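You operate a simulated robot arm through the tools that you are given. There is no shell and no other tool.

Carry out the task below with a simulated robot arm. There is one attempt and no reset: what you move stays moved.

TASK
Give the white beaker 2 shots of flour, then one of bran.
Fine: it stays in the filler's holder, the filler slide on bran.

It is judged by the outcome, as a careful person would: the job done as asked, and still so three seconds after it is handed in. It fails if anything else is knocked over, pushed out of place, dropped, spilled or broken.

THE ROBOT
A 6-joint arm with a fingered hand, fixed in place. Base frame: the origin is on the floor under the middle of its stand, x ahead of it, y to its left, z up; the work surface is at about z = 0.85. Lengths are in m, angles in degrees, forces in N, time in s.
With the tool pointing down near the work surface it reaches from about 0.26 to 0.6 m from the base axis. Its first joint turns from -166.0 to 166.0 degrees. Payload 3.2 kg.
The TCP is the grasp point between the finger pads, 0.022 m short of the fingertips. In the tool frame z runs along the fingers and y along their closing line. The gripper opens to 0.112 m; its body begins 0.06 m behind the TCP. The gripper is a hand of 3 fingers: y runs from the thumb to the fingers, the wrist lies at [0, 0, -0.218] in the tool frame.
Orientation is told as [roll, pitch, yaw] about the base's x, y, z axes, in that order, counted from this pose: with the fingers straight down and closing along the base's y, the tool's x points along the base's -x, its y along +y and its z along -z.

THE INTERFACE
- The arm moves only by the tool jog_arm. Its argument "rows" is a list of rows, each an object of numbers (a shift or turn left out is 0): "dx", "dy", "dz": the shift along the tool's x, y, z in m; "wx", "wy", "wz": the turn, a rotation vector about the tool's x, y, z in degrees. In form: [{"dx": .., "dy": .., "dz": .., "wx": .., "wy": .., "wz": ..}, ...]. A call has 1 to 20 rows; each row is the pose to reach, as a shift and turn from the pose commanded when the call began, along the tool's axes at that moment. Each row takes 0.2 s and may step no farther than 0.05 m and 8.6 degrees from the row before; otherwise, the whole call is refused. Where a pose cannot be reached the arm comes as near as it can. A force on the tool above 40 N (or 10 N above the force at the start of the call, whichever is more), or a blocked arm, ends the call early, and 0.2 s more pass. In this call time passes only in rows, and 0.2 s behind the last. It gives the time, the measured TCP pose, the force on the tool (base axes), the opening and the grip force at its end, in the units of the frame above (readings bear some noise), with the torque about the TCP (base axes, N m) and any sound that the robot's microphone picked up, and new pictures: "show" is both (left out), scene, wrist or none.
- Cameras (640 x 400 px; columns grow to the right, rows downward): "scene" is fixed at [0.2195, 0.6502, 1.6144]; the picture's right is [-0.90, -0.43, 0.00], its down [-0.36, 0.76, -0.54] and it looks along [0.23, -0.49, -0.84] (base axes); focal length 326 px, centre (320, 200). "wrist" rides on the gripper at [0.066, 0.003, -0.08] in the tool frame; the picture's right is [-0.05, 1.00, 0.00], its down [-0.77, -0.04, -0.64] and it looks along [-0.64, -0.03, 0.77] (tool axes); focal length 275 px, centre (320, 200). There is no depth. A picture from a camera that has moved, and an enlarged one, comes with that camera's place and axes in the base frame and with its lens.
- slide_trunk(by): slides the trunk up (or, below 0, down) by that many m; the arm rides with it, the base frame stays. It gives what a move gives, with no picture.
- curl_fingers(finger1, finger2, thumb_bend): sets how far each is bent, from 0 (flat) to 1 (curled in); at 0.3 the hand is open as for a grip, at 0.7 the pads meet at the TCP. One left out holds its place. A second passes; each finger stops where it meets its share of the squeeze, and holds until it gets a number again. It is the only way to open and close the hand. It gives what a move gives, with no picture; readings hold the bend of each and the force on the fingers (four entries, about 0 where the hand has none), thumb and palm.
- inspect(camera, box): a new picture of the part [left, top, right, bottom] of that camera's present view, enlarged. No time passes.
- sign_off(): hands the job in; it is judged then, once.

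Places have to be worked out from the pictures, the camera data and where the tool is seen. Open the gripper and draw the arm clear of the work before you hand the job in, unless the task says otherwise.

The tools are called after "Call:" as a command line: name --argument value ..., lists and objects as JSON in quotes. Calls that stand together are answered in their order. jog_arm: Moves the arm, as the interface text tells. Its arguments: {"type":"object","properties":{"rows":{"type":"array","items":{"type":"object","properties":{"dx":{"type":"number"},"dy":{"type":"number"},"dz":{"type":"number"},"wx":{"type":"number"},"wy":{"type":"number"},"wz":{"type":"number"}}}},"show":{"type":"string","enum":["both","scene","wrist","none"]}},"required":["rows"]} The other tools are called the same way: slide_trunk (by) moves the trunk up or down; curl_fingers (finger1, finger2, thumb_bend) moves the fingers one by one; inspect (camera, box) takes an enlarged picture of a part of a camera's view; sign_off () hands the job in.

At the start:

```text
time_s: 0.0
tcp_pos: [0.3541, 0.1947, 1.195]
tool_rot: [0.0, 0.0, -0.1]
force: [-0.1, 0.1, 0.0]
ft_torque: [0.0, 0.01, 0.02]
opening: 0.1121
finger_force: 0.1
shape: jaw
bend: [0.3, 0.3, 0.3]
finger forces: [0.0, 0.0, 0.0, 0.0, 0.1, 0.0]
trunk travel left (down, up): [-0.5, 0.09]
```

scene: 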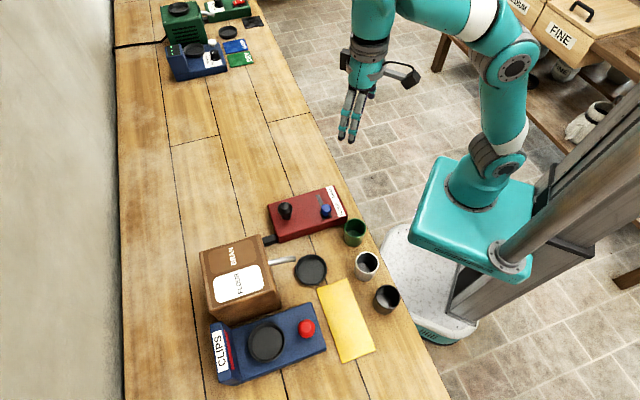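
wrist: 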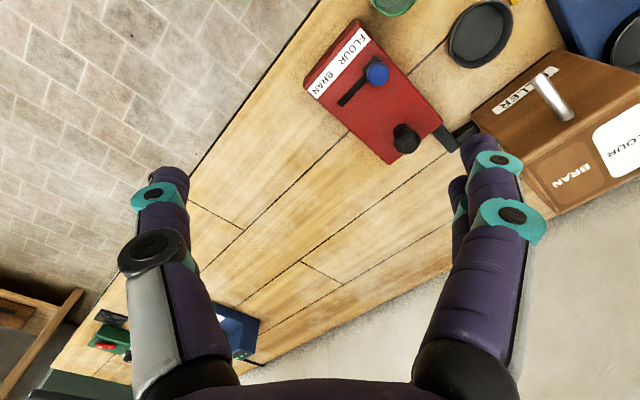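

The pictures show a brown filler box, a red panel with a slide labelled FLOUR/BRAN and a black knob, and three cups by the counter's edge. I'll enlarge these areas to understand them before moving.

Call:
inspect --camera "scene" --box '[180, 170, 420, 320]'

Call:
inspect --camera "wrist" --box '[280, 0, 640, 225]'

Call:
inspect --camera "scene" --box '[190, 220, 430, 390]'

Call:
inspect --camera "scene" --box '[110, 0, 310, 125]'

Call:
inspect --camera "scene" --box '[440, 0, 640, 125]'

```text
2.67 times, centred on (300, 245) of scene
camera zoom: at [0.2195, 0.6502, 1.6144], right [-0.9, -0.43, 0.0], down [-0.36, 0.76, -0.54], along [0.23, -0.49, -0.84], focal length 870 px, centre (373, 80)
```

zoom: 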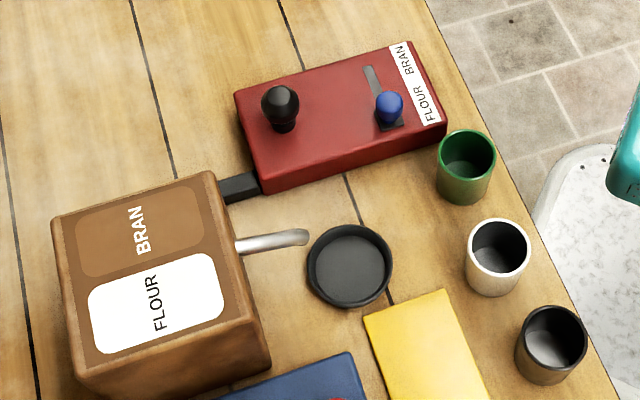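

```text
1.78 times, centred on (460, 112) of wrist
camera zoom: at [0.2883, 0.1972, 1.277], right [0.05, 1.0, 0.0], down [0.77, -0.04, 0.64], along [0.64, -0.03, -0.77], focal length 489 px, centre (71, 356)
```

zoom: 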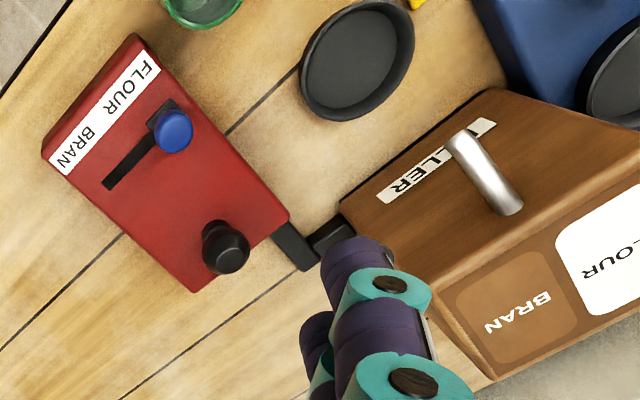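

```text
2.35 times, centred on (310, 305) of scene
camera zoom: at [0.2195, 0.6502, 1.6144], right [-0.9, -0.43, 0.0], down [-0.36, 0.76, -0.54], along [0.23, -0.49, -0.84], focal length 767 px, centre (344, -47)
```

zoom: 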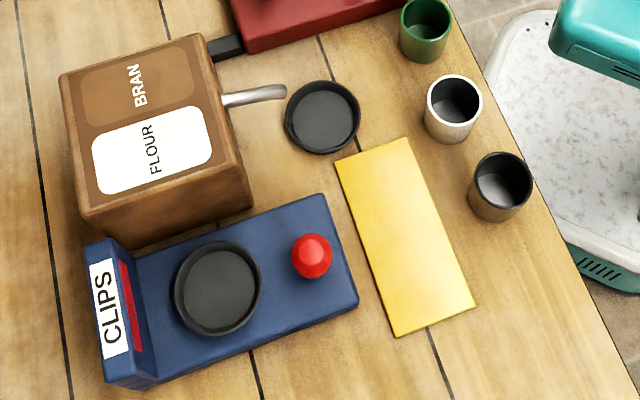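

```text
3.20 times, centred on (210, 62) of scene
camera zoom: at [0.2195, 0.6502, 1.6144], right [-0.9, -0.43, 0.0], down [-0.36, 0.76, -0.54], along [0.23, -0.49, -0.84], focal length 1043 px, centre (672, 640)
```

zoom: 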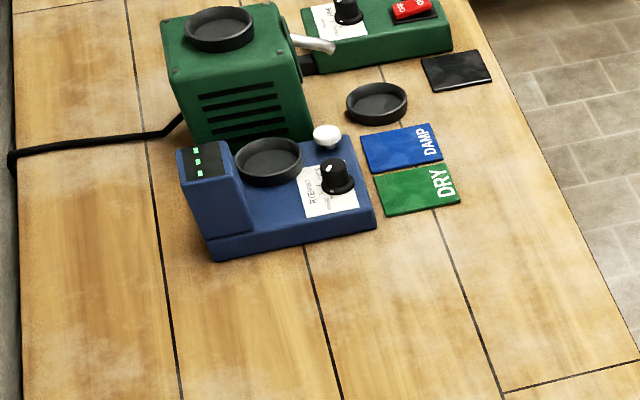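

```text
3.20 times, centred on (540, 62) of scene
camera zoom: at [0.2195, 0.6502, 1.6144], right [-0.9, -0.43, 0.0], down [-0.36, 0.76, -0.54], along [0.23, -0.49, -0.84], focal length 1043 px, centre (-384, 640)
```

zoom: 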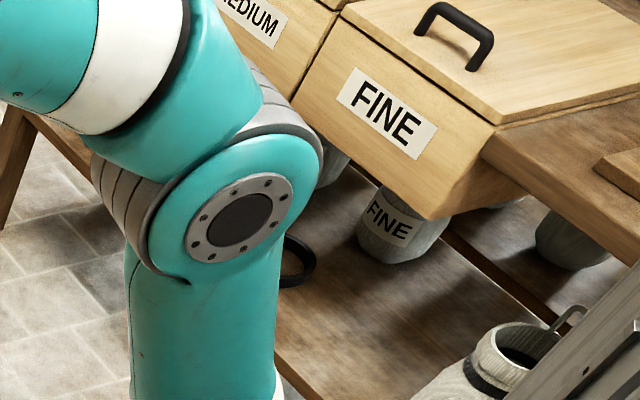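

The red panel's blue slide seems to sit at the FLOUR end. I'll look closer at the panel controls, the spout, the holder dish and the white beaker.

Call:
inspect --camera "scene" --box '[260, 180, 350, 245]'

Call:
inspect --camera "scene" --box '[250, 235, 340, 300]'

Call:
inspect --camera "scene" --box '[330, 210, 420, 320]'

Call:
inspect --camera "wrist" --box '[290, 10, 470, 170]'

Call:
inspect --camera "scene" --box '[320, 20, 430, 160]'

```text
6.15 times, centred on (305, 212) of scene
camera zoom: at [0.2195, 0.6502, 1.6144], right [-0.9, -0.43, 0.0], down [-0.36, 0.76, -0.54], along [0.23, -0.49, -0.84], focal length 2007 px, centre (412, 123)
```

zoom: 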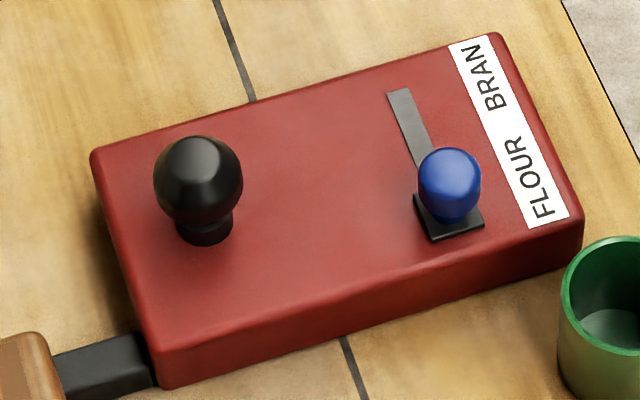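

```text
6.15 times, centred on (295, 268) of scene
camera zoom: at [0.2195, 0.6502, 1.6144], right [-0.9, -0.43, 0.0], down [-0.36, 0.76, -0.54], along [0.23, -0.49, -0.84], focal length 2007 px, centre (474, -215)
```

zoom: 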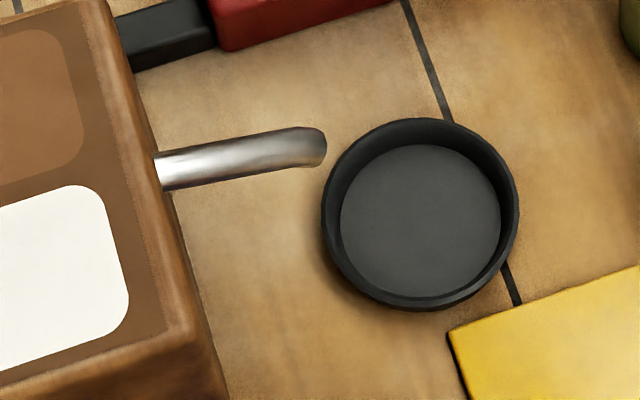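

```text
3.64 times, centred on (375, 265) of scene
camera zoom: at [0.2195, 0.6502, 1.6144], right [-0.9, -0.43, 0.0], down [-0.36, 0.76, -0.54], along [0.23, -0.49, -0.84], focal length 1186 px, centre (120, -36)
```

zoom: 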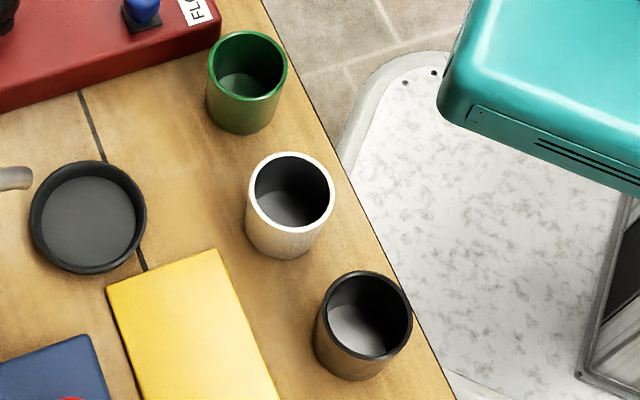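

```text
2.50 times, centred on (380, 90) of wrist
camera zoom: at [0.2883, 0.1972, 1.277], right [0.05, 1.0, 0.0], down [0.77, -0.04, 0.64], along [0.64, -0.03, -0.77], focal length 688 px, centre (170, 475)
```

zoom: 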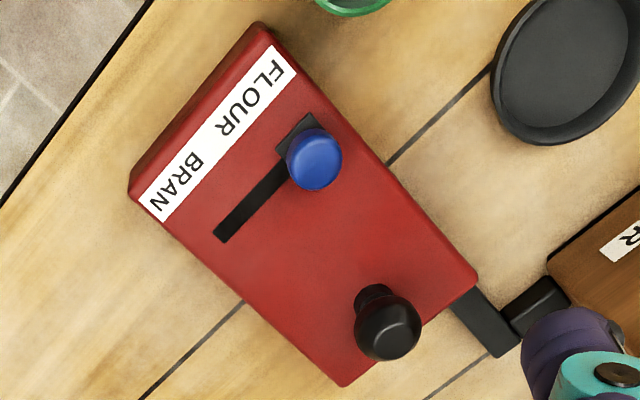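

```text
2.86 times, centred on (375, 90) of scene
camera zoom: at [0.2195, 0.6502, 1.6144], right [-0.9, -0.43, 0.0], down [-0.36, 0.76, -0.54], along [0.23, -0.49, -0.84], focal length 932 px, centre (163, 514)
```

zoom: 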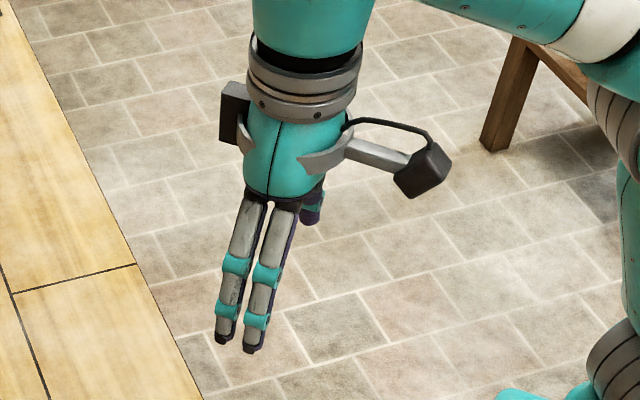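

The slide's blue knob sits at the FLOUR end, and the holder dish is at about (0.358, 0.403) under the filler spout. By stereo the white beaker is near (0.242, 0.346), about 0.06 tall and 0.054 across. I'll move above the beaker area for a closer wrist view.

Call:
jog_arm --rows '[{"dx": 0.026, "dy": 0.025, "dz": 0.012}, {"dx": 0.052, "dy": 0.05, "dz": 0.024}, {"dx": 0.078, "dy": 0.075, "dz": 0.036}, {"dx": 0.104, "dy": 0.1, "dz": 0.048}, {"dx": 0.13, "dy": 0.125, "dz": 0.06}, {"dx": 0.154, "dy": 0.145, "dz": 0.07}]'

```text
time_s: 1.4
tcp_pos: [0.1991, 0.3409, 1.1259]
tool_rot: [0.2, -0.1, -0.1]
force: [-0.5, 0.9, 0.1]
ft_torque: [0.0, 0.0, -0.02]
opening: 0.1117
finger_force: 0.0
shape: jaw
bend: [0.3, 0.3, 0.3]
finger forces: [0.1, 0.0, 0.1, 0.0, 0.0, 0.0]
trunk travel left (down, up): [-0.5, 0.09]
camera wrist: at [0.1329, 0.3447, 1.2072], right [0.05, 1.0, 0.0], down [0.77, -0.04, 0.64], along [0.64, -0.03, -0.77], focal length 275 px, centre (320, 200)
```

scene: 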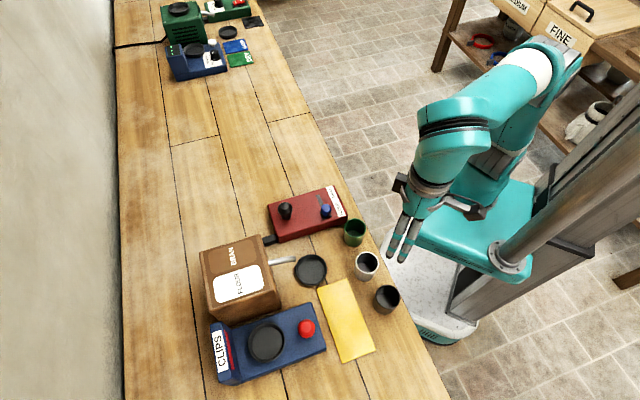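
wrist: 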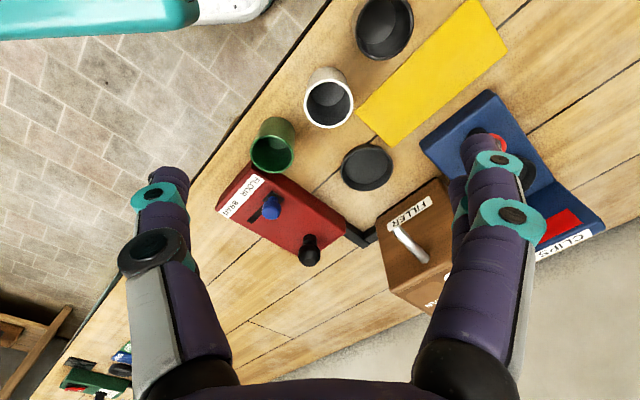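

The wrist camera now sees the beakers, holder, spout and panel. I'll enlarge to measure them.

Call:
inspect --camera "wrist" --box '[300, 60, 460, 160]'

Call:
inspect --camera "wrist" --box '[330, 130, 470, 270]'

Call:
inspect --camera "wrist" --box '[210, 150, 370, 280]'

```text
4.00 times, centred on (380, 110) of wrist
camera zoom: at [0.1329, 0.3447, 1.2072], right [0.05, 1.0, 0.0], down [0.77, -0.04, 0.64], along [0.64, -0.03, -0.77], focal length 1101 px, centre (80, 560)
```

zoom: 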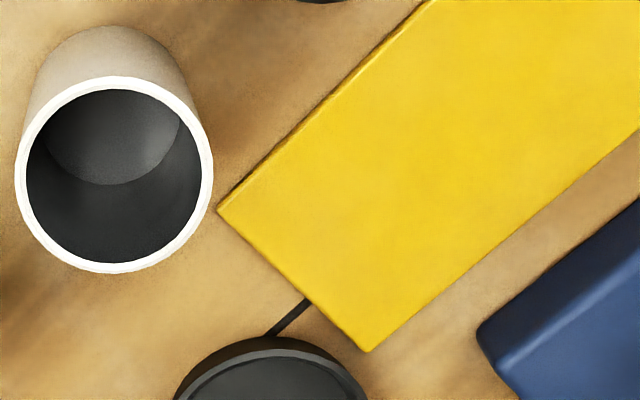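

```text
2.86 times, centred on (400, 200) of wrist
camera zoom: at [0.1329, 0.3447, 1.2072], right [0.05, 1.0, 0.0], down [0.77, -0.04, 0.64], along [0.64, -0.03, -0.77], focal length 786 px, centre (91, 200)
```

zoom: 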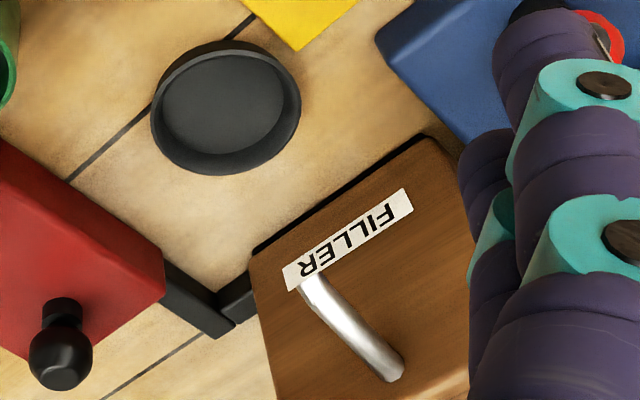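

```text
3.08 times, centred on (290, 215) of wrist
camera zoom: at [0.1329, 0.3447, 1.2072], right [0.05, 1.0, 0.0], down [0.77, -0.04, 0.64], along [0.64, -0.03, -0.77], focal length 847 px, centre (412, 154)
```

zoom: 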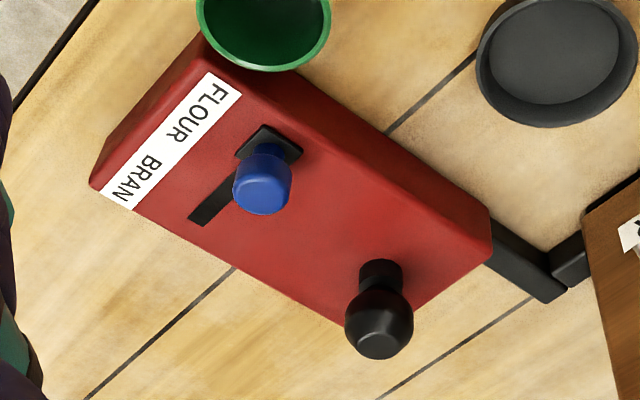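

Stereo from both cameras puts the white beaker at (0.243, 0.349) with its rim at z≈0.912, and the holder at (0.358, 0.4035). I'll tilt the tool 30° so the hand stays clear of the spout later, and go above the beaker.

Call:
jog_arm --rows '[{"dx": -0.011, "dy": 0.002, "dz": 0.024, "wy": -7.5}, {"dx": -0.022, "dy": 0.004, "dz": 0.048, "wy": -15}, {"dx": -0.033, "dy": 0.006, "dz": 0.072, "wy": -22.5}, {"dx": -0.044, "dy": 0.008, "dz": 0.096, "wy": -30}]'

```text
time_s: 2.4
tcp_pos: [0.2445, 0.3476, 1.0308]
tool_rot: [0.1, -30.1, -0.1]
force: [-0.6, -0.9, 0.2]
ft_torque: [0.0, -0.03, -0.01]
opening: 0.1119
finger_force: 0.1
shape: jaw
bend: [0.3, 0.3, 0.3]
finger forces: [0.1, 0.1, 0.0, 0.0, 0.0, 0.0]
trunk travel left (down, up): [-0.5, 0.09]
camera wrist: at [0.1467, 0.3507, 1.0684], right [0.04, 1.0, 0.03], down [0.35, -0.04, 0.94], along [0.94, -0.03, -0.35], focal length 275 px, centre (320, 200)
```

scene: 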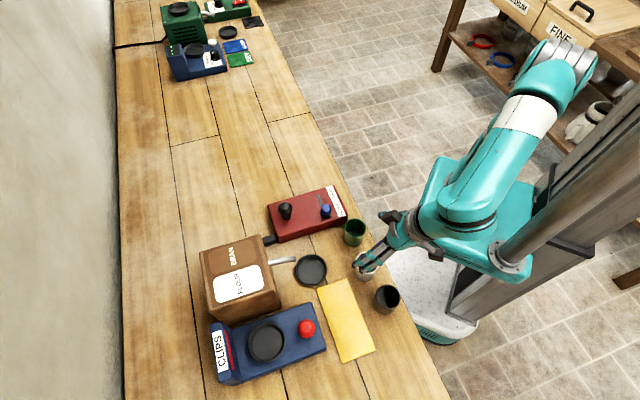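
wrist: 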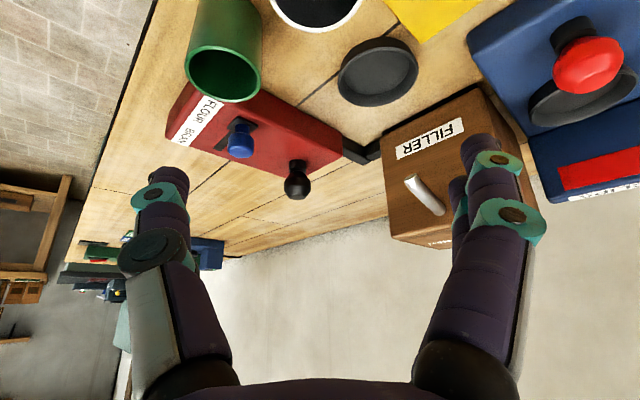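

The beaker lines up with the tool's centre column (rim at x≈317 px). I'll descend straight down partway, to z≈0.94, and check.

Call:
jog_arm --rows '[{"dx": 0.016, "dy": 0.0005, "dz": 0.026}, {"dx": 0.031, "dy": 0.001, "dz": 0.052}, {"dx": 0.046, "dy": 0.001, "dz": 0.0775}]'

```text
time_s: 3.2
tcp_pos: [0.2435, 0.3462, 0.9399]
tool_rot: [0.1, -30.0, -0.1]
force: [-0.8, -0.3, 0.1]
ft_torque: [0.01, 0.01, -0.01]
opening: 0.1118
finger_force: 0.0
shape: jaw
bend: [0.3, 0.3, 0.3]
finger forces: [0.0, 0.1, 0.0, 0.1, 0.0, 0.0]
trunk travel left (down, up): [-0.5, 0.09]
camera wrist: at [0.1462, 0.3501, 0.9771], right [0.04, 1.0, 0.02], down [0.35, -0.04, 0.94], along [0.94, -0.03, -0.35], focal length 275 px, centre (320, 200)
```

scene: 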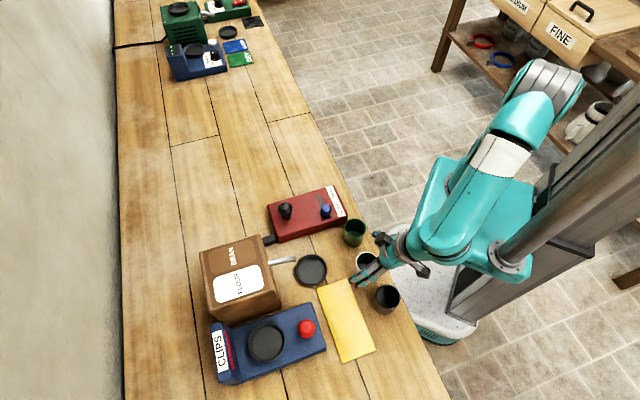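
wrist: 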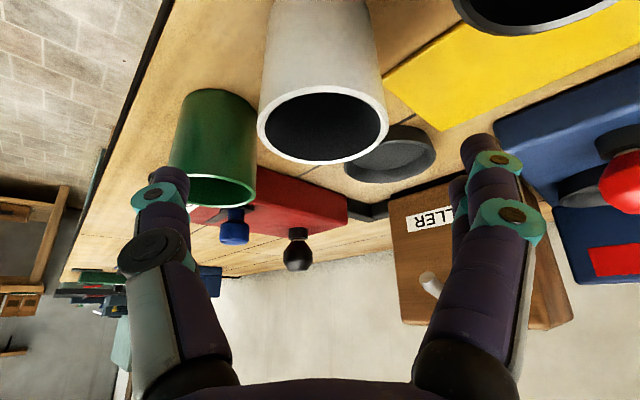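

The beaker is centred between thumb and fingers to within about 1–2 mm. I'll descend the last 0.042 m to the grip height.

Call:
jog_arm --rows '[{"dx": 0.011, "dy": 0.001, "dz": 0.018}, {"dx": 0.0219, "dy": 0.002, "dz": 0.0359}]'

```text
time_s: 3.8
tcp_pos: [0.2428, 0.3502, 0.8958]
tool_rot: [0.1, -30.0, -0.2]
force: [0.5, 0.4, 0.3]
ft_torque: [-0.01, -0.02, 0.01]
opening: 0.1117
finger_force: 0.0
shape: jaw
bend: [0.3, 0.3, 0.3]
finger forces: [0.0, 0.0, 0.0, 0.0, 0.0, 0.0]
trunk travel left (down, up): [-0.5, 0.09]
camera wrist: at [0.1459, 0.3541, 0.9337], right [0.04, 1.0, 0.02], down [0.35, -0.04, 0.94], along [0.94, -0.03, -0.35], focal length 275 px, centre (320, 200)
```

scene: 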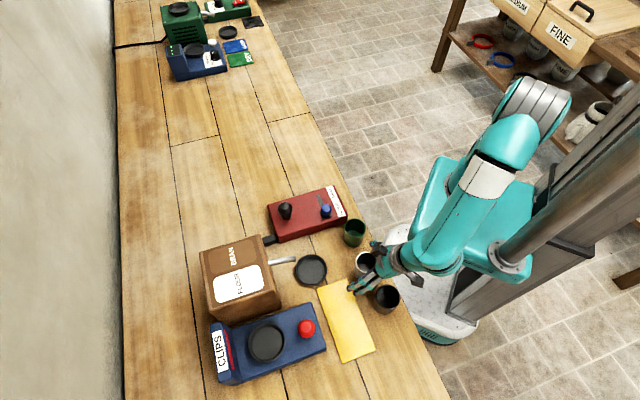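
wrist: 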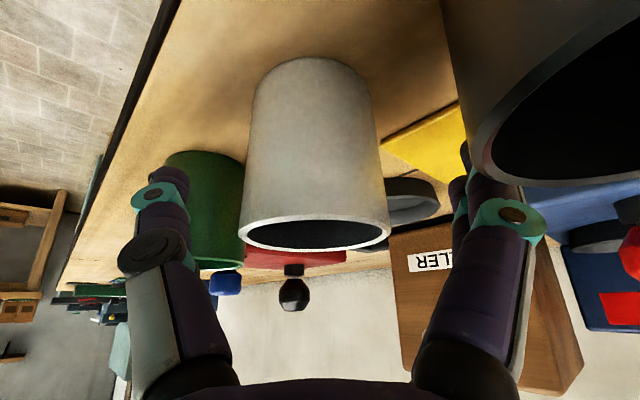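

The beaker sits centred between thumb and fingers, with the TCP about 11 mm below the rim. I'll close nearly to contact first and check for asymmetry.

Call:
curl_fingers --finger1 0.47 --finger2 0.47 --thumb_bend 0.47

Call:
inspect --camera "wrist" --box '[120, 40, 560, 320]'

```text
time_s: 4.8
tcp_pos: [0.2436, 0.3518, 0.8954]
tool_rot: [0.0, -30.0, 0.0]
force: [0.4, -0.9, 0.5]
ft_torque: [0.05, -0.01, 0.03]
opening: 0.0644
finger_force: 0.0
shape: fingers
bend: [0.47, 0.47, 0.47]
finger forces: [0.0, 0.1, 0.0, 0.0, 0.0, 0.0]
trunk travel left (down, up): [-0.5, 0.09]
```

```text
1.43 times, centred on (340, 180) of wrist
camera zoom: at [0.1459, 0.3539, 0.934], right [0.04, 1.0, 0.02], down [0.35, -0.04, 0.94], along [0.94, -0.03, -0.35], focal length 393 px, centre (291, 229)
```

zoom: 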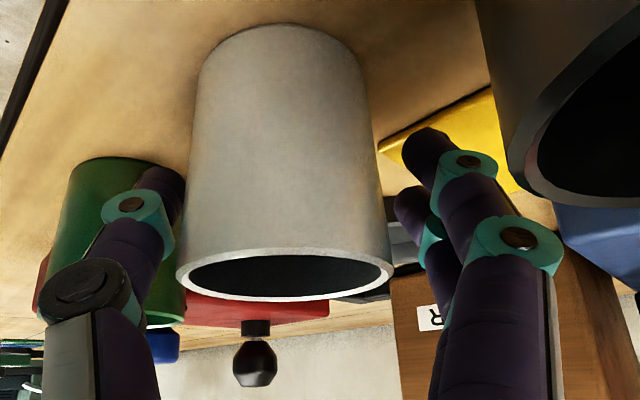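

The thumb is slightly nearer than the fingers, so I'll shift about 2 mm toward the thumb side and then close.

Call:
jog_arm --rows '[{"dy": -0.002}]' --show "none"

Call:
curl_fingers --finger1 0.7 --finger2 0.7 --thumb_bend 0.7

Call:
inspect --camera "wrist" --box '[120, 40, 560, 320]'

```text
time_s: 5.2
tcp_pos: [0.2425, 0.3473, 0.8962]
tool_rot: [0.0, -30.0, -0.1]
force: [-0.4, 0.3, 0.1]
ft_torque: [0.0, 0.0, -0.03]
opening: 0.0644
finger_force: 0.0
shape: fingers
bend: [0.47, 0.47, 0.47]
finger forces: [0.0, 0.0, 0.1, 0.0, 0.0, 0.1]
trunk travel left (down, up): [-0.5, 0.09]
```

```text
time_s: 6.2
tcp_pos: [0.2429, 0.3485, 0.8973]
tool_rot: [0.1, -29.9, -0.2]
force: [0.9, 0.0, 0.0]
ft_torque: [0.05, -0.05, 0.01]
opening: 0.0419
finger_force: 16.7
shape: fingers
bend: [0.54, 0.58, 0.63]
finger forces: [9.9, 7.2, 0.0, 0.0, 15.9, 0.0]
trunk travel left (down, up): [-0.5, 0.09]
```

```text
1.43 times, centred on (340, 180) of wrist
camera zoom: at [0.1458, 0.3517, 0.9342], right [0.04, 1.0, 0.02], down [0.35, -0.04, 0.94], along [0.94, -0.03, -0.35], focal length 393 px, centre (291, 229)
```

zoom: 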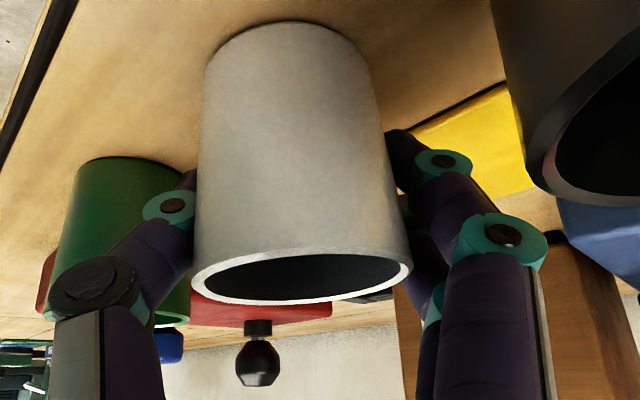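

The grip holds (16 N), but the thumb curled further than the fingers and the rim looks slightly rotated. I'll check from the scene camera.

Call:
inspect --camera "scene" --box '[325, 225, 425, 325]'

Call:
inspect --camera "wrist" --box '[0, 0, 640, 400]'

```text
4.00 times, centred on (375, 275) of scene
camera zoom: at [0.2195, 0.6502, 1.6144], right [-0.9, -0.43, 0.0], down [-0.36, 0.76, -0.54], along [0.23, -0.49, -0.84], focal length 1304 px, centre (100, -100)
```

zoom: 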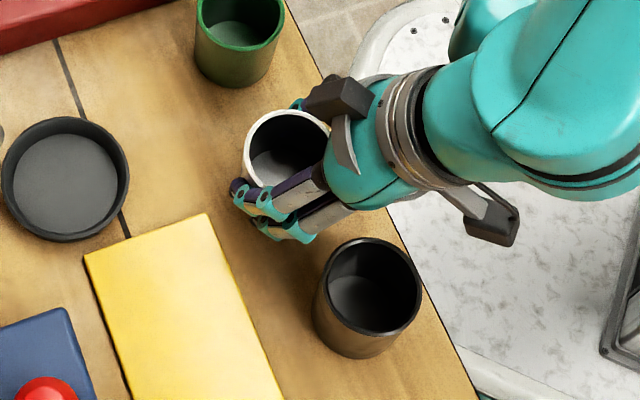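

```text
1.00 times, centred on (320, 200) of wrist (not enlarged: the box is as wide or as high as the picture)
camera zoom: at [0.1458, 0.3517, 0.9342], right [0.04, 1.0, 0.02], down [0.35, -0.04, 0.94], along [0.94, -0.03, -0.35], focal length 275 px, centre (320, 200)
```

zoom: 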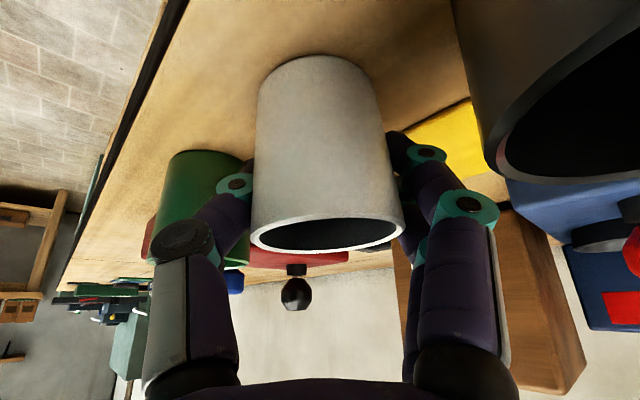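

The beaker leans by roughly 3° because it was about 3 mm off-centre. I'll open slightly, shift 3 mm towards the fingers and re-grip.

Call:
curl_fingers --finger1 0.46 --finger2 0.46 --thumb_bend 0.46

Call:
jog_arm --rows '[{"dy": 0.003}]' --show "wrist"

```text
time_s: 7.2
tcp_pos: [0.2426, 0.3474, 0.8957]
tool_rot: [0.2, -30.0, -0.1]
force: [-0.4, -0.8, -0.1]
ft_torque: [-0.02, -0.03, 0.0]
opening: 0.0659
finger_force: 0.0
shape: fingers
bend: [0.46, 0.46, 0.46]
finger forces: [0.0, 0.0, 0.0, 0.1, 0.1, 0.0]
trunk travel left (down, up): [-0.5, 0.09]
```

```text
time_s: 7.6
tcp_pos: [0.2427, 0.3507, 0.8963]
tool_rot: [0.1, -30.0, 0.0]
force: [0.4, 0.7, 0.0]
ft_torque: [-0.02, -0.01, 0.0]
opening: 0.0657
finger_force: 0.1
shape: fingers
bend: [0.46, 0.46, 0.46]
finger forces: [0.0, 0.1, 0.0, 0.0, 0.0, 0.0]
trunk travel left (down, up): [-0.5, 0.09]
camera wrist: at [0.1454, 0.3544, 0.9342], right [0.04, 1.0, 0.02], down [0.35, -0.04, 0.94], along [0.94, -0.03, -0.35], focal length 275 px, centre (320, 200)
```

wrist: 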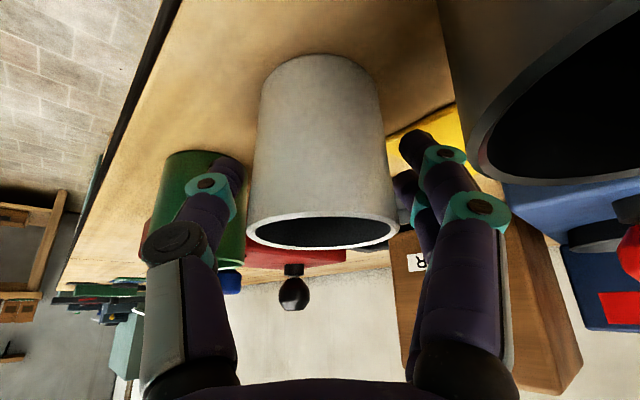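

The beaker is upright and well centred now. I'll close in two stages.

Call:
curl_fingers --finger1 0.52 --finger2 0.52 --thumb_bend 0.52

Call:
curl_fingers --finger1 0.7 --finger2 0.7 --thumb_bend 0.7

Call:
inspect --camera "wrist" --box '[0, 0, 640, 400]'

```text
time_s: 8.6
tcp_pos: [0.2418, 0.3513, 0.8969]
tool_rot: [0.1, -30.0, -0.1]
force: [0.6, 0.4, -0.2]
ft_torque: [0.04, 0.03, 0.02]
opening: 0.0506
finger_force: 0.3
shape: fingers
bend: [0.51, 0.52, 0.52]
finger forces: [0.3, 0.0, 0.0, 0.0, 0.1, 0.0]
trunk travel left (down, up): [-0.5, 0.09]
```

```text
time_s: 9.6
tcp_pos: [0.2416, 0.3513, 0.8959]
tool_rot: [0.1, -30.1, -0.1]
force: [0.1, 0.2, 0.5]
ft_torque: [0.0, 0.03, 0.0]
opening: 0.0412
finger_force: 16.1
shape: fingers
bend: [0.54, 0.59, 0.63]
finger forces: [9.4, 7.0, 0.1, 0.0, 15.3, 0.1]
trunk travel left (down, up): [-0.5, 0.09]
```

```text
1.00 times, centred on (320, 200) of wrist (not enlarged: the box is as wide or as high as the picture)
camera zoom: at [0.1455, 0.3545, 0.9342], right [0.04, 1.0, 0.02], down [0.35, -0.04, 0.94], along [0.94, -0.03, -0.35], focal length 275 px, centre (320, 200)
```

zoom: 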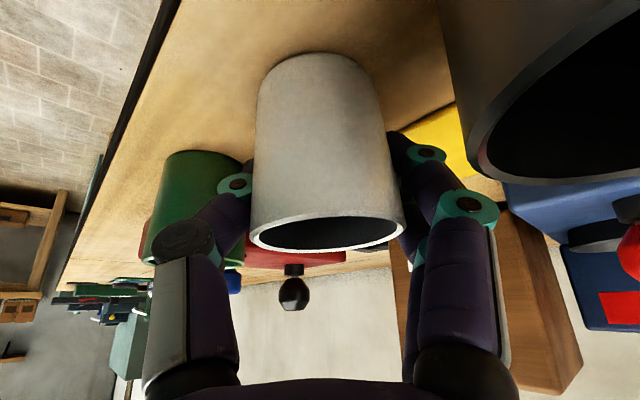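

The equilibrium grip is the same, at 16 N, with only a small lean. I'll lift straight up 0.06 m and check.

Call:
jog_arm --rows '[{"dx": -0.005, "dz": -0.00866}, {"dx": -0.015, "dz": -0.026}, {"dx": -0.025, "dz": -0.0433}, {"dx": -0.03, "dz": -0.052}]'

```text
time_s: 10.6
tcp_pos: [0.2418, 0.3516, 0.9564]
tool_rot: [0.0, -30.0, -0.1]
force: [-0.4, -0.5, -1.5]
ft_torque: [0.01, 0.0, 0.02]
opening: 0.0417
finger_force: 15.5
shape: fingers
bend: [0.54, 0.59, 0.63]
finger forces: [9.3, 6.9, 0.0, 0.1, 15.4, 0.0]
trunk travel left (down, up): [-0.5, 0.09]
camera wrist: at [0.1451, 0.3547, 0.9945], right [0.04, 1.0, 0.02], down [0.35, -0.04, 0.94], along [0.94, -0.03, -0.35], focal length 275 px, centre (320, 200)
```

scene: 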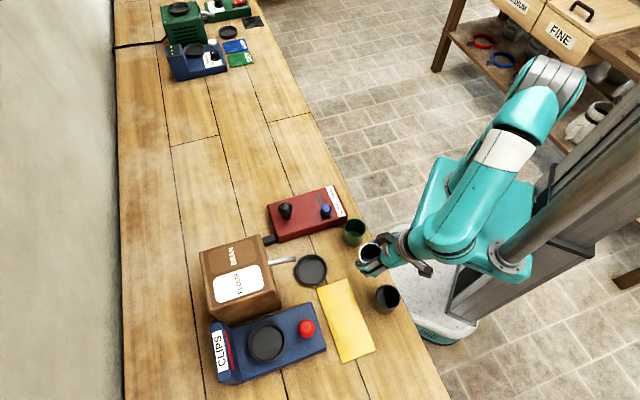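
wrist: 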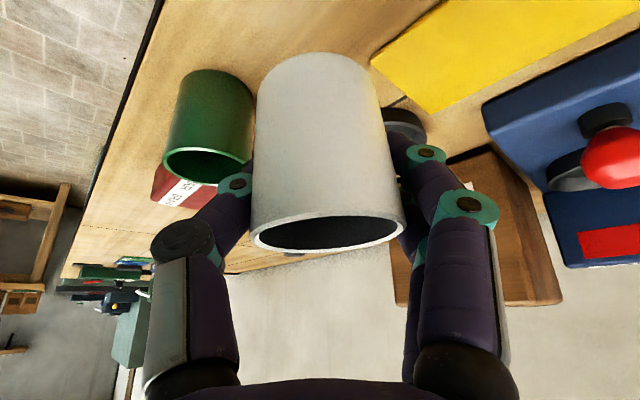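

The beaker is lifted and held. I'll check its lean from the scene view.

Call:
inspect --camera "scene" --box '[335, 220, 415, 290]'

Call:
inspect --camera "wrist" --box '[230, 30, 430, 270]'

```text
5.71 times, centred on (375, 255) of scene
camera zoom: at [0.2195, 0.6502, 1.6144], right [-0.9, -0.43, 0.0], down [-0.36, 0.76, -0.54], along [0.23, -0.49, -0.84], focal length 1863 px, centre (6, -114)
```

zoom: 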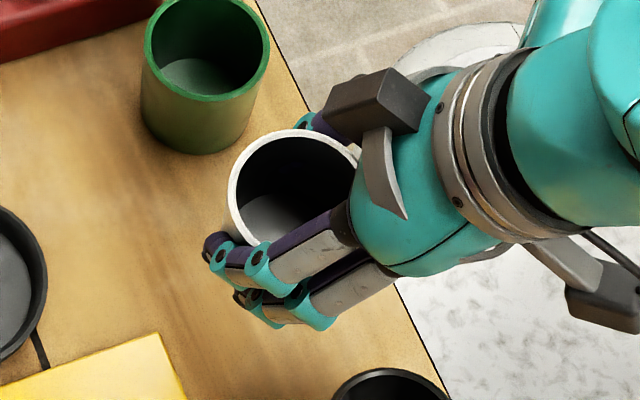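

```text
1.67 times, centred on (330, 150) of wrist
camera zoom: at [0.1451, 0.3547, 0.9945], right [0.04, 1.0, 0.02], down [0.35, -0.04, 0.94], along [0.94, -0.03, -0.35], focal length 459 px, centre (303, 283)
```

zoom: 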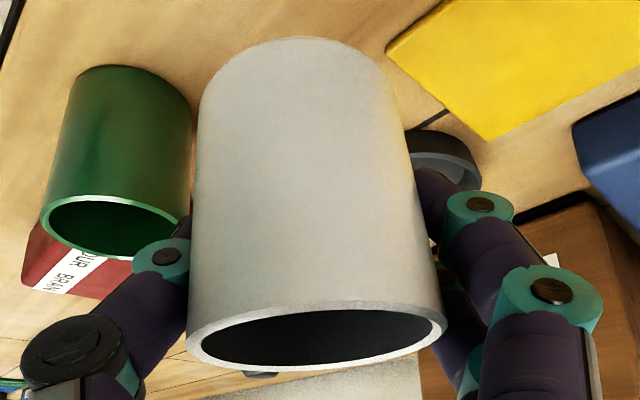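

The beaker leans about 4° toward +y in the hand; I'll correct that later. Next I'll move to a standoff in front of the holder, turning the hand 45° about vertical so it faces the filler.

Call:
jog_arm --rows '[{"dx": -0.01025, "dy": 0.0006, "dz": 0.0059, "wx": -3.75, "wz": -6.495}, {"dx": -0.0205, "dy": 0.0011, "dz": 0.0118, "wx": -7.5, "wz": -12.99}, {"dx": -0.03075, "dy": 0.0017, "dz": 0.01775, "wx": -11.25, "wz": -19.485}, {"dx": -0.041, "dy": 0.0023, "dz": 0.0237, "wx": -15, "wz": -25.98}, {"dx": -0.05125, "dy": 0.0028, "dz": 0.0296, "wx": -18.75, "wz": -32.475}, {"dx": -0.0615, "dy": 0.0034, "dz": 0.0355, "wx": -22.5, "wz": -38.97}]'

```text
time_s: 12.0
tcp_pos: [0.3149, 0.354, 0.9574]
tool_rot: [0.1, -30.1, 44.9]
force: [0.3, 0.2, -1.3]
ft_torque: [-0.01, -0.04, 0.0]
opening: 0.0409
finger_force: 15.3
shape: fingers
bend: [0.55, 0.59, 0.63]
finger forces: [9.0, 6.9, 0.0, 0.0, 14.9, 0.1]
trunk travel left (down, up): [-0.5, 0.09]
camera wrist: at [0.243, 0.2877, 0.9949], right [-0.68, 0.74, 0.03], down [0.27, 0.22, 0.94], along [0.68, 0.64, -0.35], focal length 275 px, centre (320, 200)
```

scene: 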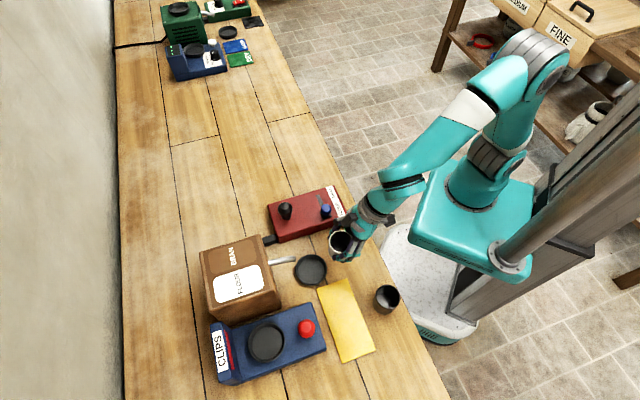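
wrist: 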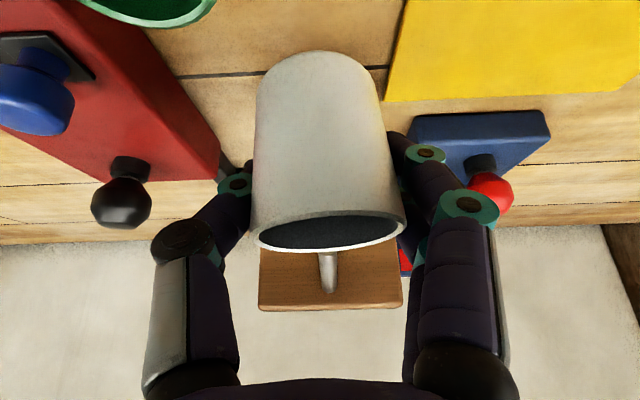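

The hand now faces the filler squarely, with the spout straight ahead behind the beaker. I'll check the beaker's lean again.

Call:
inspect --camera "wrist" --box '[230, 30, 430, 270]'

Call:
inspect --camera "scene" --box '[250, 200, 400, 310]'

```text
1.67 times, centred on (330, 150) of wrist
camera zoom: at [0.243, 0.2877, 0.9949], right [-0.68, 0.74, 0.03], down [0.27, 0.22, 0.94], along [0.68, 0.64, -0.35], focal length 459 px, centre (303, 283)
```

zoom: 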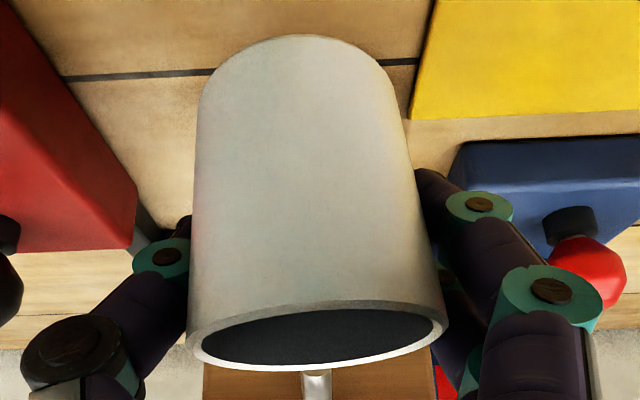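

```text
3.64 times, centred on (325, 255) of scene
camera zoom: at [0.2195, 0.6502, 1.6144], right [-0.9, -0.43, 0.0], down [-0.36, 0.76, -0.54], along [0.23, -0.49, -0.84], focal length 1186 px, centre (302, 0)
```

zoom: 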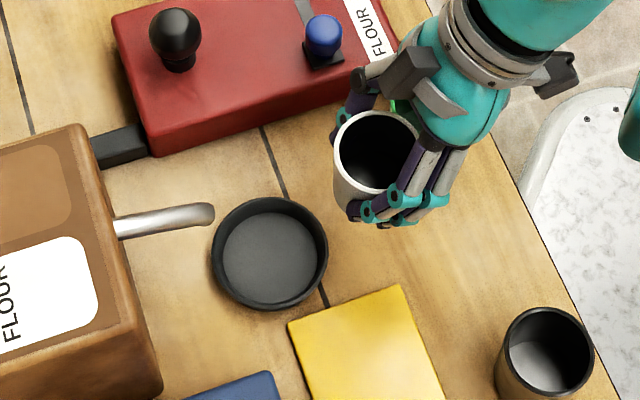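

The grip hasn't slipped; I estimate the beaker leans about 3° sideways and 2° back. I'll correct that lean while approaching 0.04 m closer.

Call:
jog_arm --rows '[{"dx": -0.0173, "dz": 0.01, "wx": -1.3, "wy": 1.0, "wz": 0.75}, {"dx": -0.0346, "dz": 0.02, "wx": -2.6, "wy": 2.0, "wz": 1.5}]'

Call:
inspect --camera "scene" --box '[250, 210, 370, 300]'

```text
time_s: 12.6
tcp_pos: [0.3424, 0.3827, 0.9572]
tool_rot: [3.5, -28.0, 43.3]
force: [-0.6, 0.4, -1.0]
ft_torque: [0.0, -0.01, -0.02]
opening: 0.0408
finger_force: 15.3
shape: fingers
bend: [0.55, 0.59, 0.63]
finger forces: [8.9, 6.7, 0.0, 0.1, 15.0, 0.0]
trunk travel left (down, up): [-0.5, 0.09]
camera wrist: at [0.2733, 0.316, 0.9977], right [-0.67, 0.73, 0.08], down [0.33, 0.21, 0.92], along [0.66, 0.65, -0.38], focal length 275 px, centre (320, 200)
```

scene: 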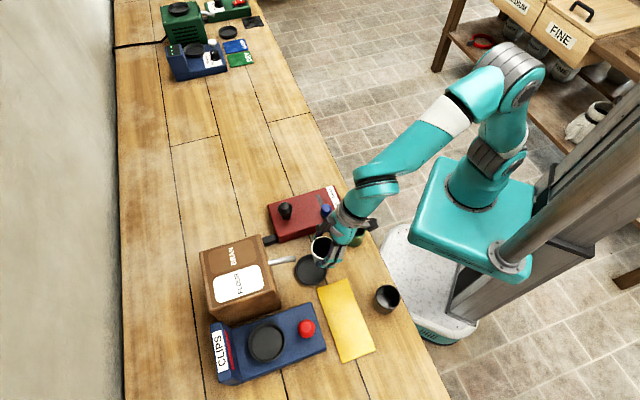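
wrist: 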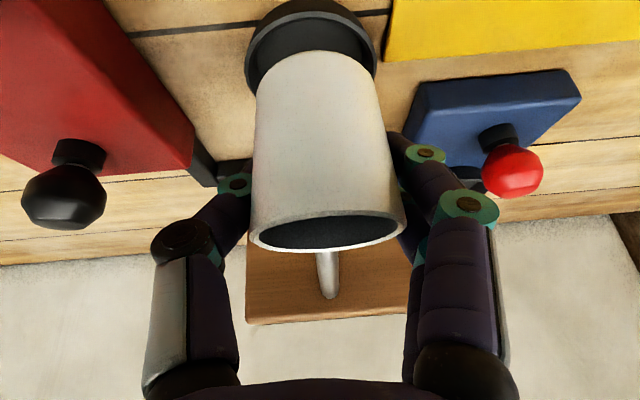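

```text
4.44 times, centred on (310, 255) of scene
camera zoom: at [0.2195, 0.6502, 1.6144], right [-0.9, -0.43, 0.0], down [-0.36, 0.76, -0.54], along [0.23, -0.49, -0.84], focal length 1449 px, centre (364, -44)
```

zoom: 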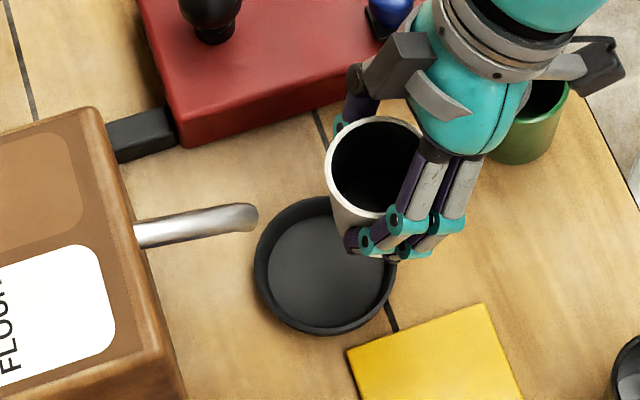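

From both views the beaker's centre sits about 5 mm behind and 2 mm beside the TCP. I'll lower to TCP z≈0.932 first and then go forward, so the beaker is over the holder with its rim below the spout.

Call:
jog_arm --rows '[{"dx": 0.0117, "dy": -0.0014, "dz": 0.022}, {"dx": -0.0021, "dy": -0.0006, "dz": 0.0293}, {"dx": -0.0159, "dy": 0.0002, "dz": 0.0367}]'

Call:
inspect --camera "scene" --box '[250, 210, 370, 300]'

```text
time_s: 13.4
tcp_pos: [0.3623, 0.4058, 0.9331]
tool_rot: [3.5, -28.0, 43.2]
force: [-0.4, -0.1, -1.7]
ft_torque: [0.02, -0.02, 0.02]
opening: 0.0405
finger_force: 15.1
shape: fingers
bend: [0.55, 0.59, 0.63]
finger forces: [8.8, 6.7, 0.0, 0.0, 14.8, 0.0]
trunk travel left (down, up): [-0.5, 0.09]
camera wrist: at [0.2944, 0.339, 0.9735], right [-0.67, 0.74, 0.08], down [0.33, 0.21, 0.92], along [0.66, 0.65, -0.38], focal length 275 px, centre (320, 200)
```

scene: 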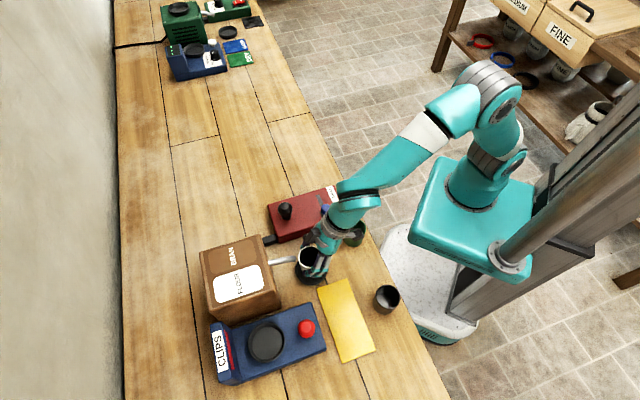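
wrist: 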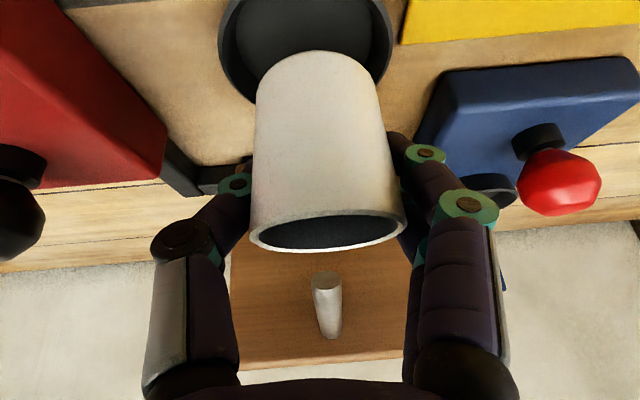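

```text
4.44 times, centred on (310, 255) of scene
camera zoom: at [0.2195, 0.6502, 1.6144], right [-0.9, -0.43, 0.0], down [-0.36, 0.76, -0.54], along [0.23, -0.49, -0.84], focal length 1449 px, centre (364, -44)
```

zoom: 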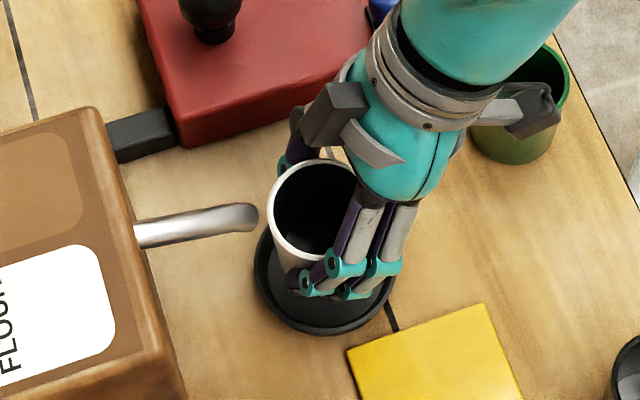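

The rim centre computes to (0.3577, 0.4037), right over the holder centre, with lean under 1°. I'll lower slowly by 0.024 m, watching the force.

Call:
jog_arm --rows '[{"dx": 0.0038, "dy": -0.0004, "dz": 0.007}, {"dx": 0.0075, "dy": -0.0009, "dz": 0.0141}, {"dx": 0.01126, "dy": -0.0013, "dz": 0.0211}]'

Call:
inspect --camera "scene" --box '[250, 210, 370, 300]'

```text
time_s: 14.2
tcp_pos: [0.3618, 0.4052, 0.9082]
tool_rot: [3.4, -28.0, 43.3]
force: [1.4, -0.1, -0.3]
ft_torque: [0.02, 0.0, 0.0]
opening: 0.0405
finger_force: 15.5
shape: fingers
bend: [0.55, 0.59, 0.63]
finger forces: [8.8, 6.8, 0.1, 0.0, 14.8, 0.0]
trunk travel left (down, up): [-0.5, 0.09]
camera wrist: at [0.2937, 0.3386, 0.9493], right [-0.67, 0.73, 0.07], down [0.33, 0.21, 0.92], along [0.66, 0.65, -0.38], focal length 275 px, centre (320, 200)
```

scene: 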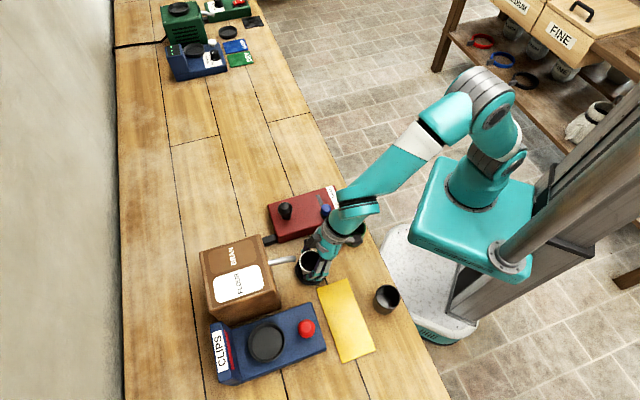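
wrist: 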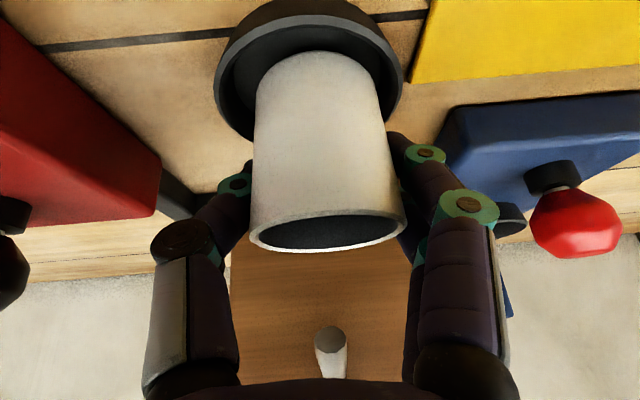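

```text
4.44 times, centred on (310, 255) of scene
camera zoom: at [0.2195, 0.6502, 1.6144], right [-0.9, -0.43, 0.0], down [-0.36, 0.76, -0.54], along [0.23, -0.49, -0.84], focal length 1449 px, centre (364, -44)
```

zoom: 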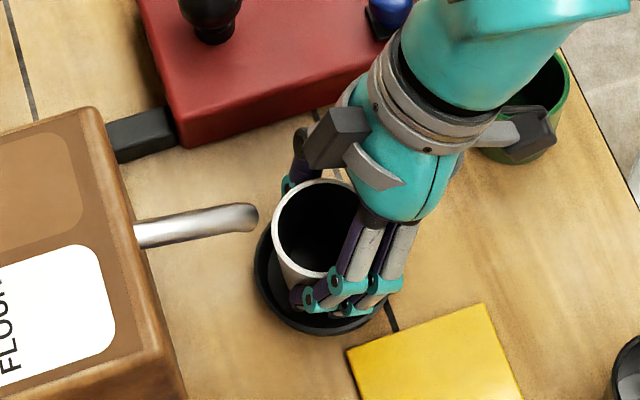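

The beaker's foot is inside the dish outline and the forces are small. I'll zoom on the wrist view and lower another 3 mm to feel for the floor.

Call:
jog_arm --rows '[{"dx": 0.0014, "dy": -0.0002, "dz": 0.0026}]' --show "none"

Call:
inspect --camera "wrist" --box '[200, 0, 420, 260]'

```text
time_s: 14.6
tcp_pos: [0.3618, 0.4057, 0.9035]
tool_rot: [3.4, -27.9, 43.4]
force: [0.1, 0.1, -1.2]
ft_torque: [0.0, 0.01, 0.02]
opening: 0.0407
finger_force: 15.1
shape: fingers
bend: [0.55, 0.59, 0.63]
finger forces: [8.7, 6.7, 0.0, 0.1, 14.8, 0.1]
trunk travel left (down, up): [-0.5, 0.09]
```

```text
1.54 times, centred on (310, 130) of wrist
camera zoom: at [0.2936, 0.3386, 0.9466], right [-0.67, 0.73, 0.07], down [0.33, 0.21, 0.92], along [0.66, 0.65, -0.38], focal length 424 px, centre (335, 308)
```

zoom: 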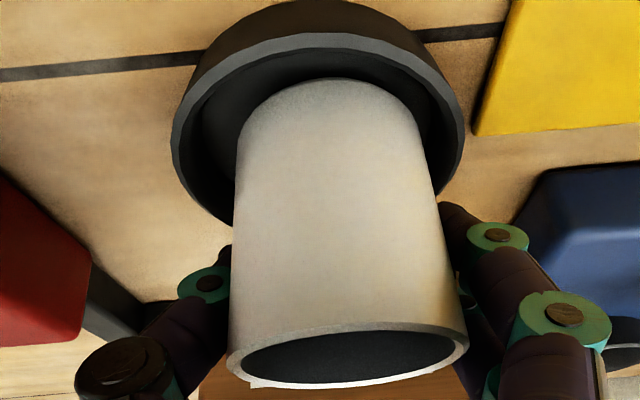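

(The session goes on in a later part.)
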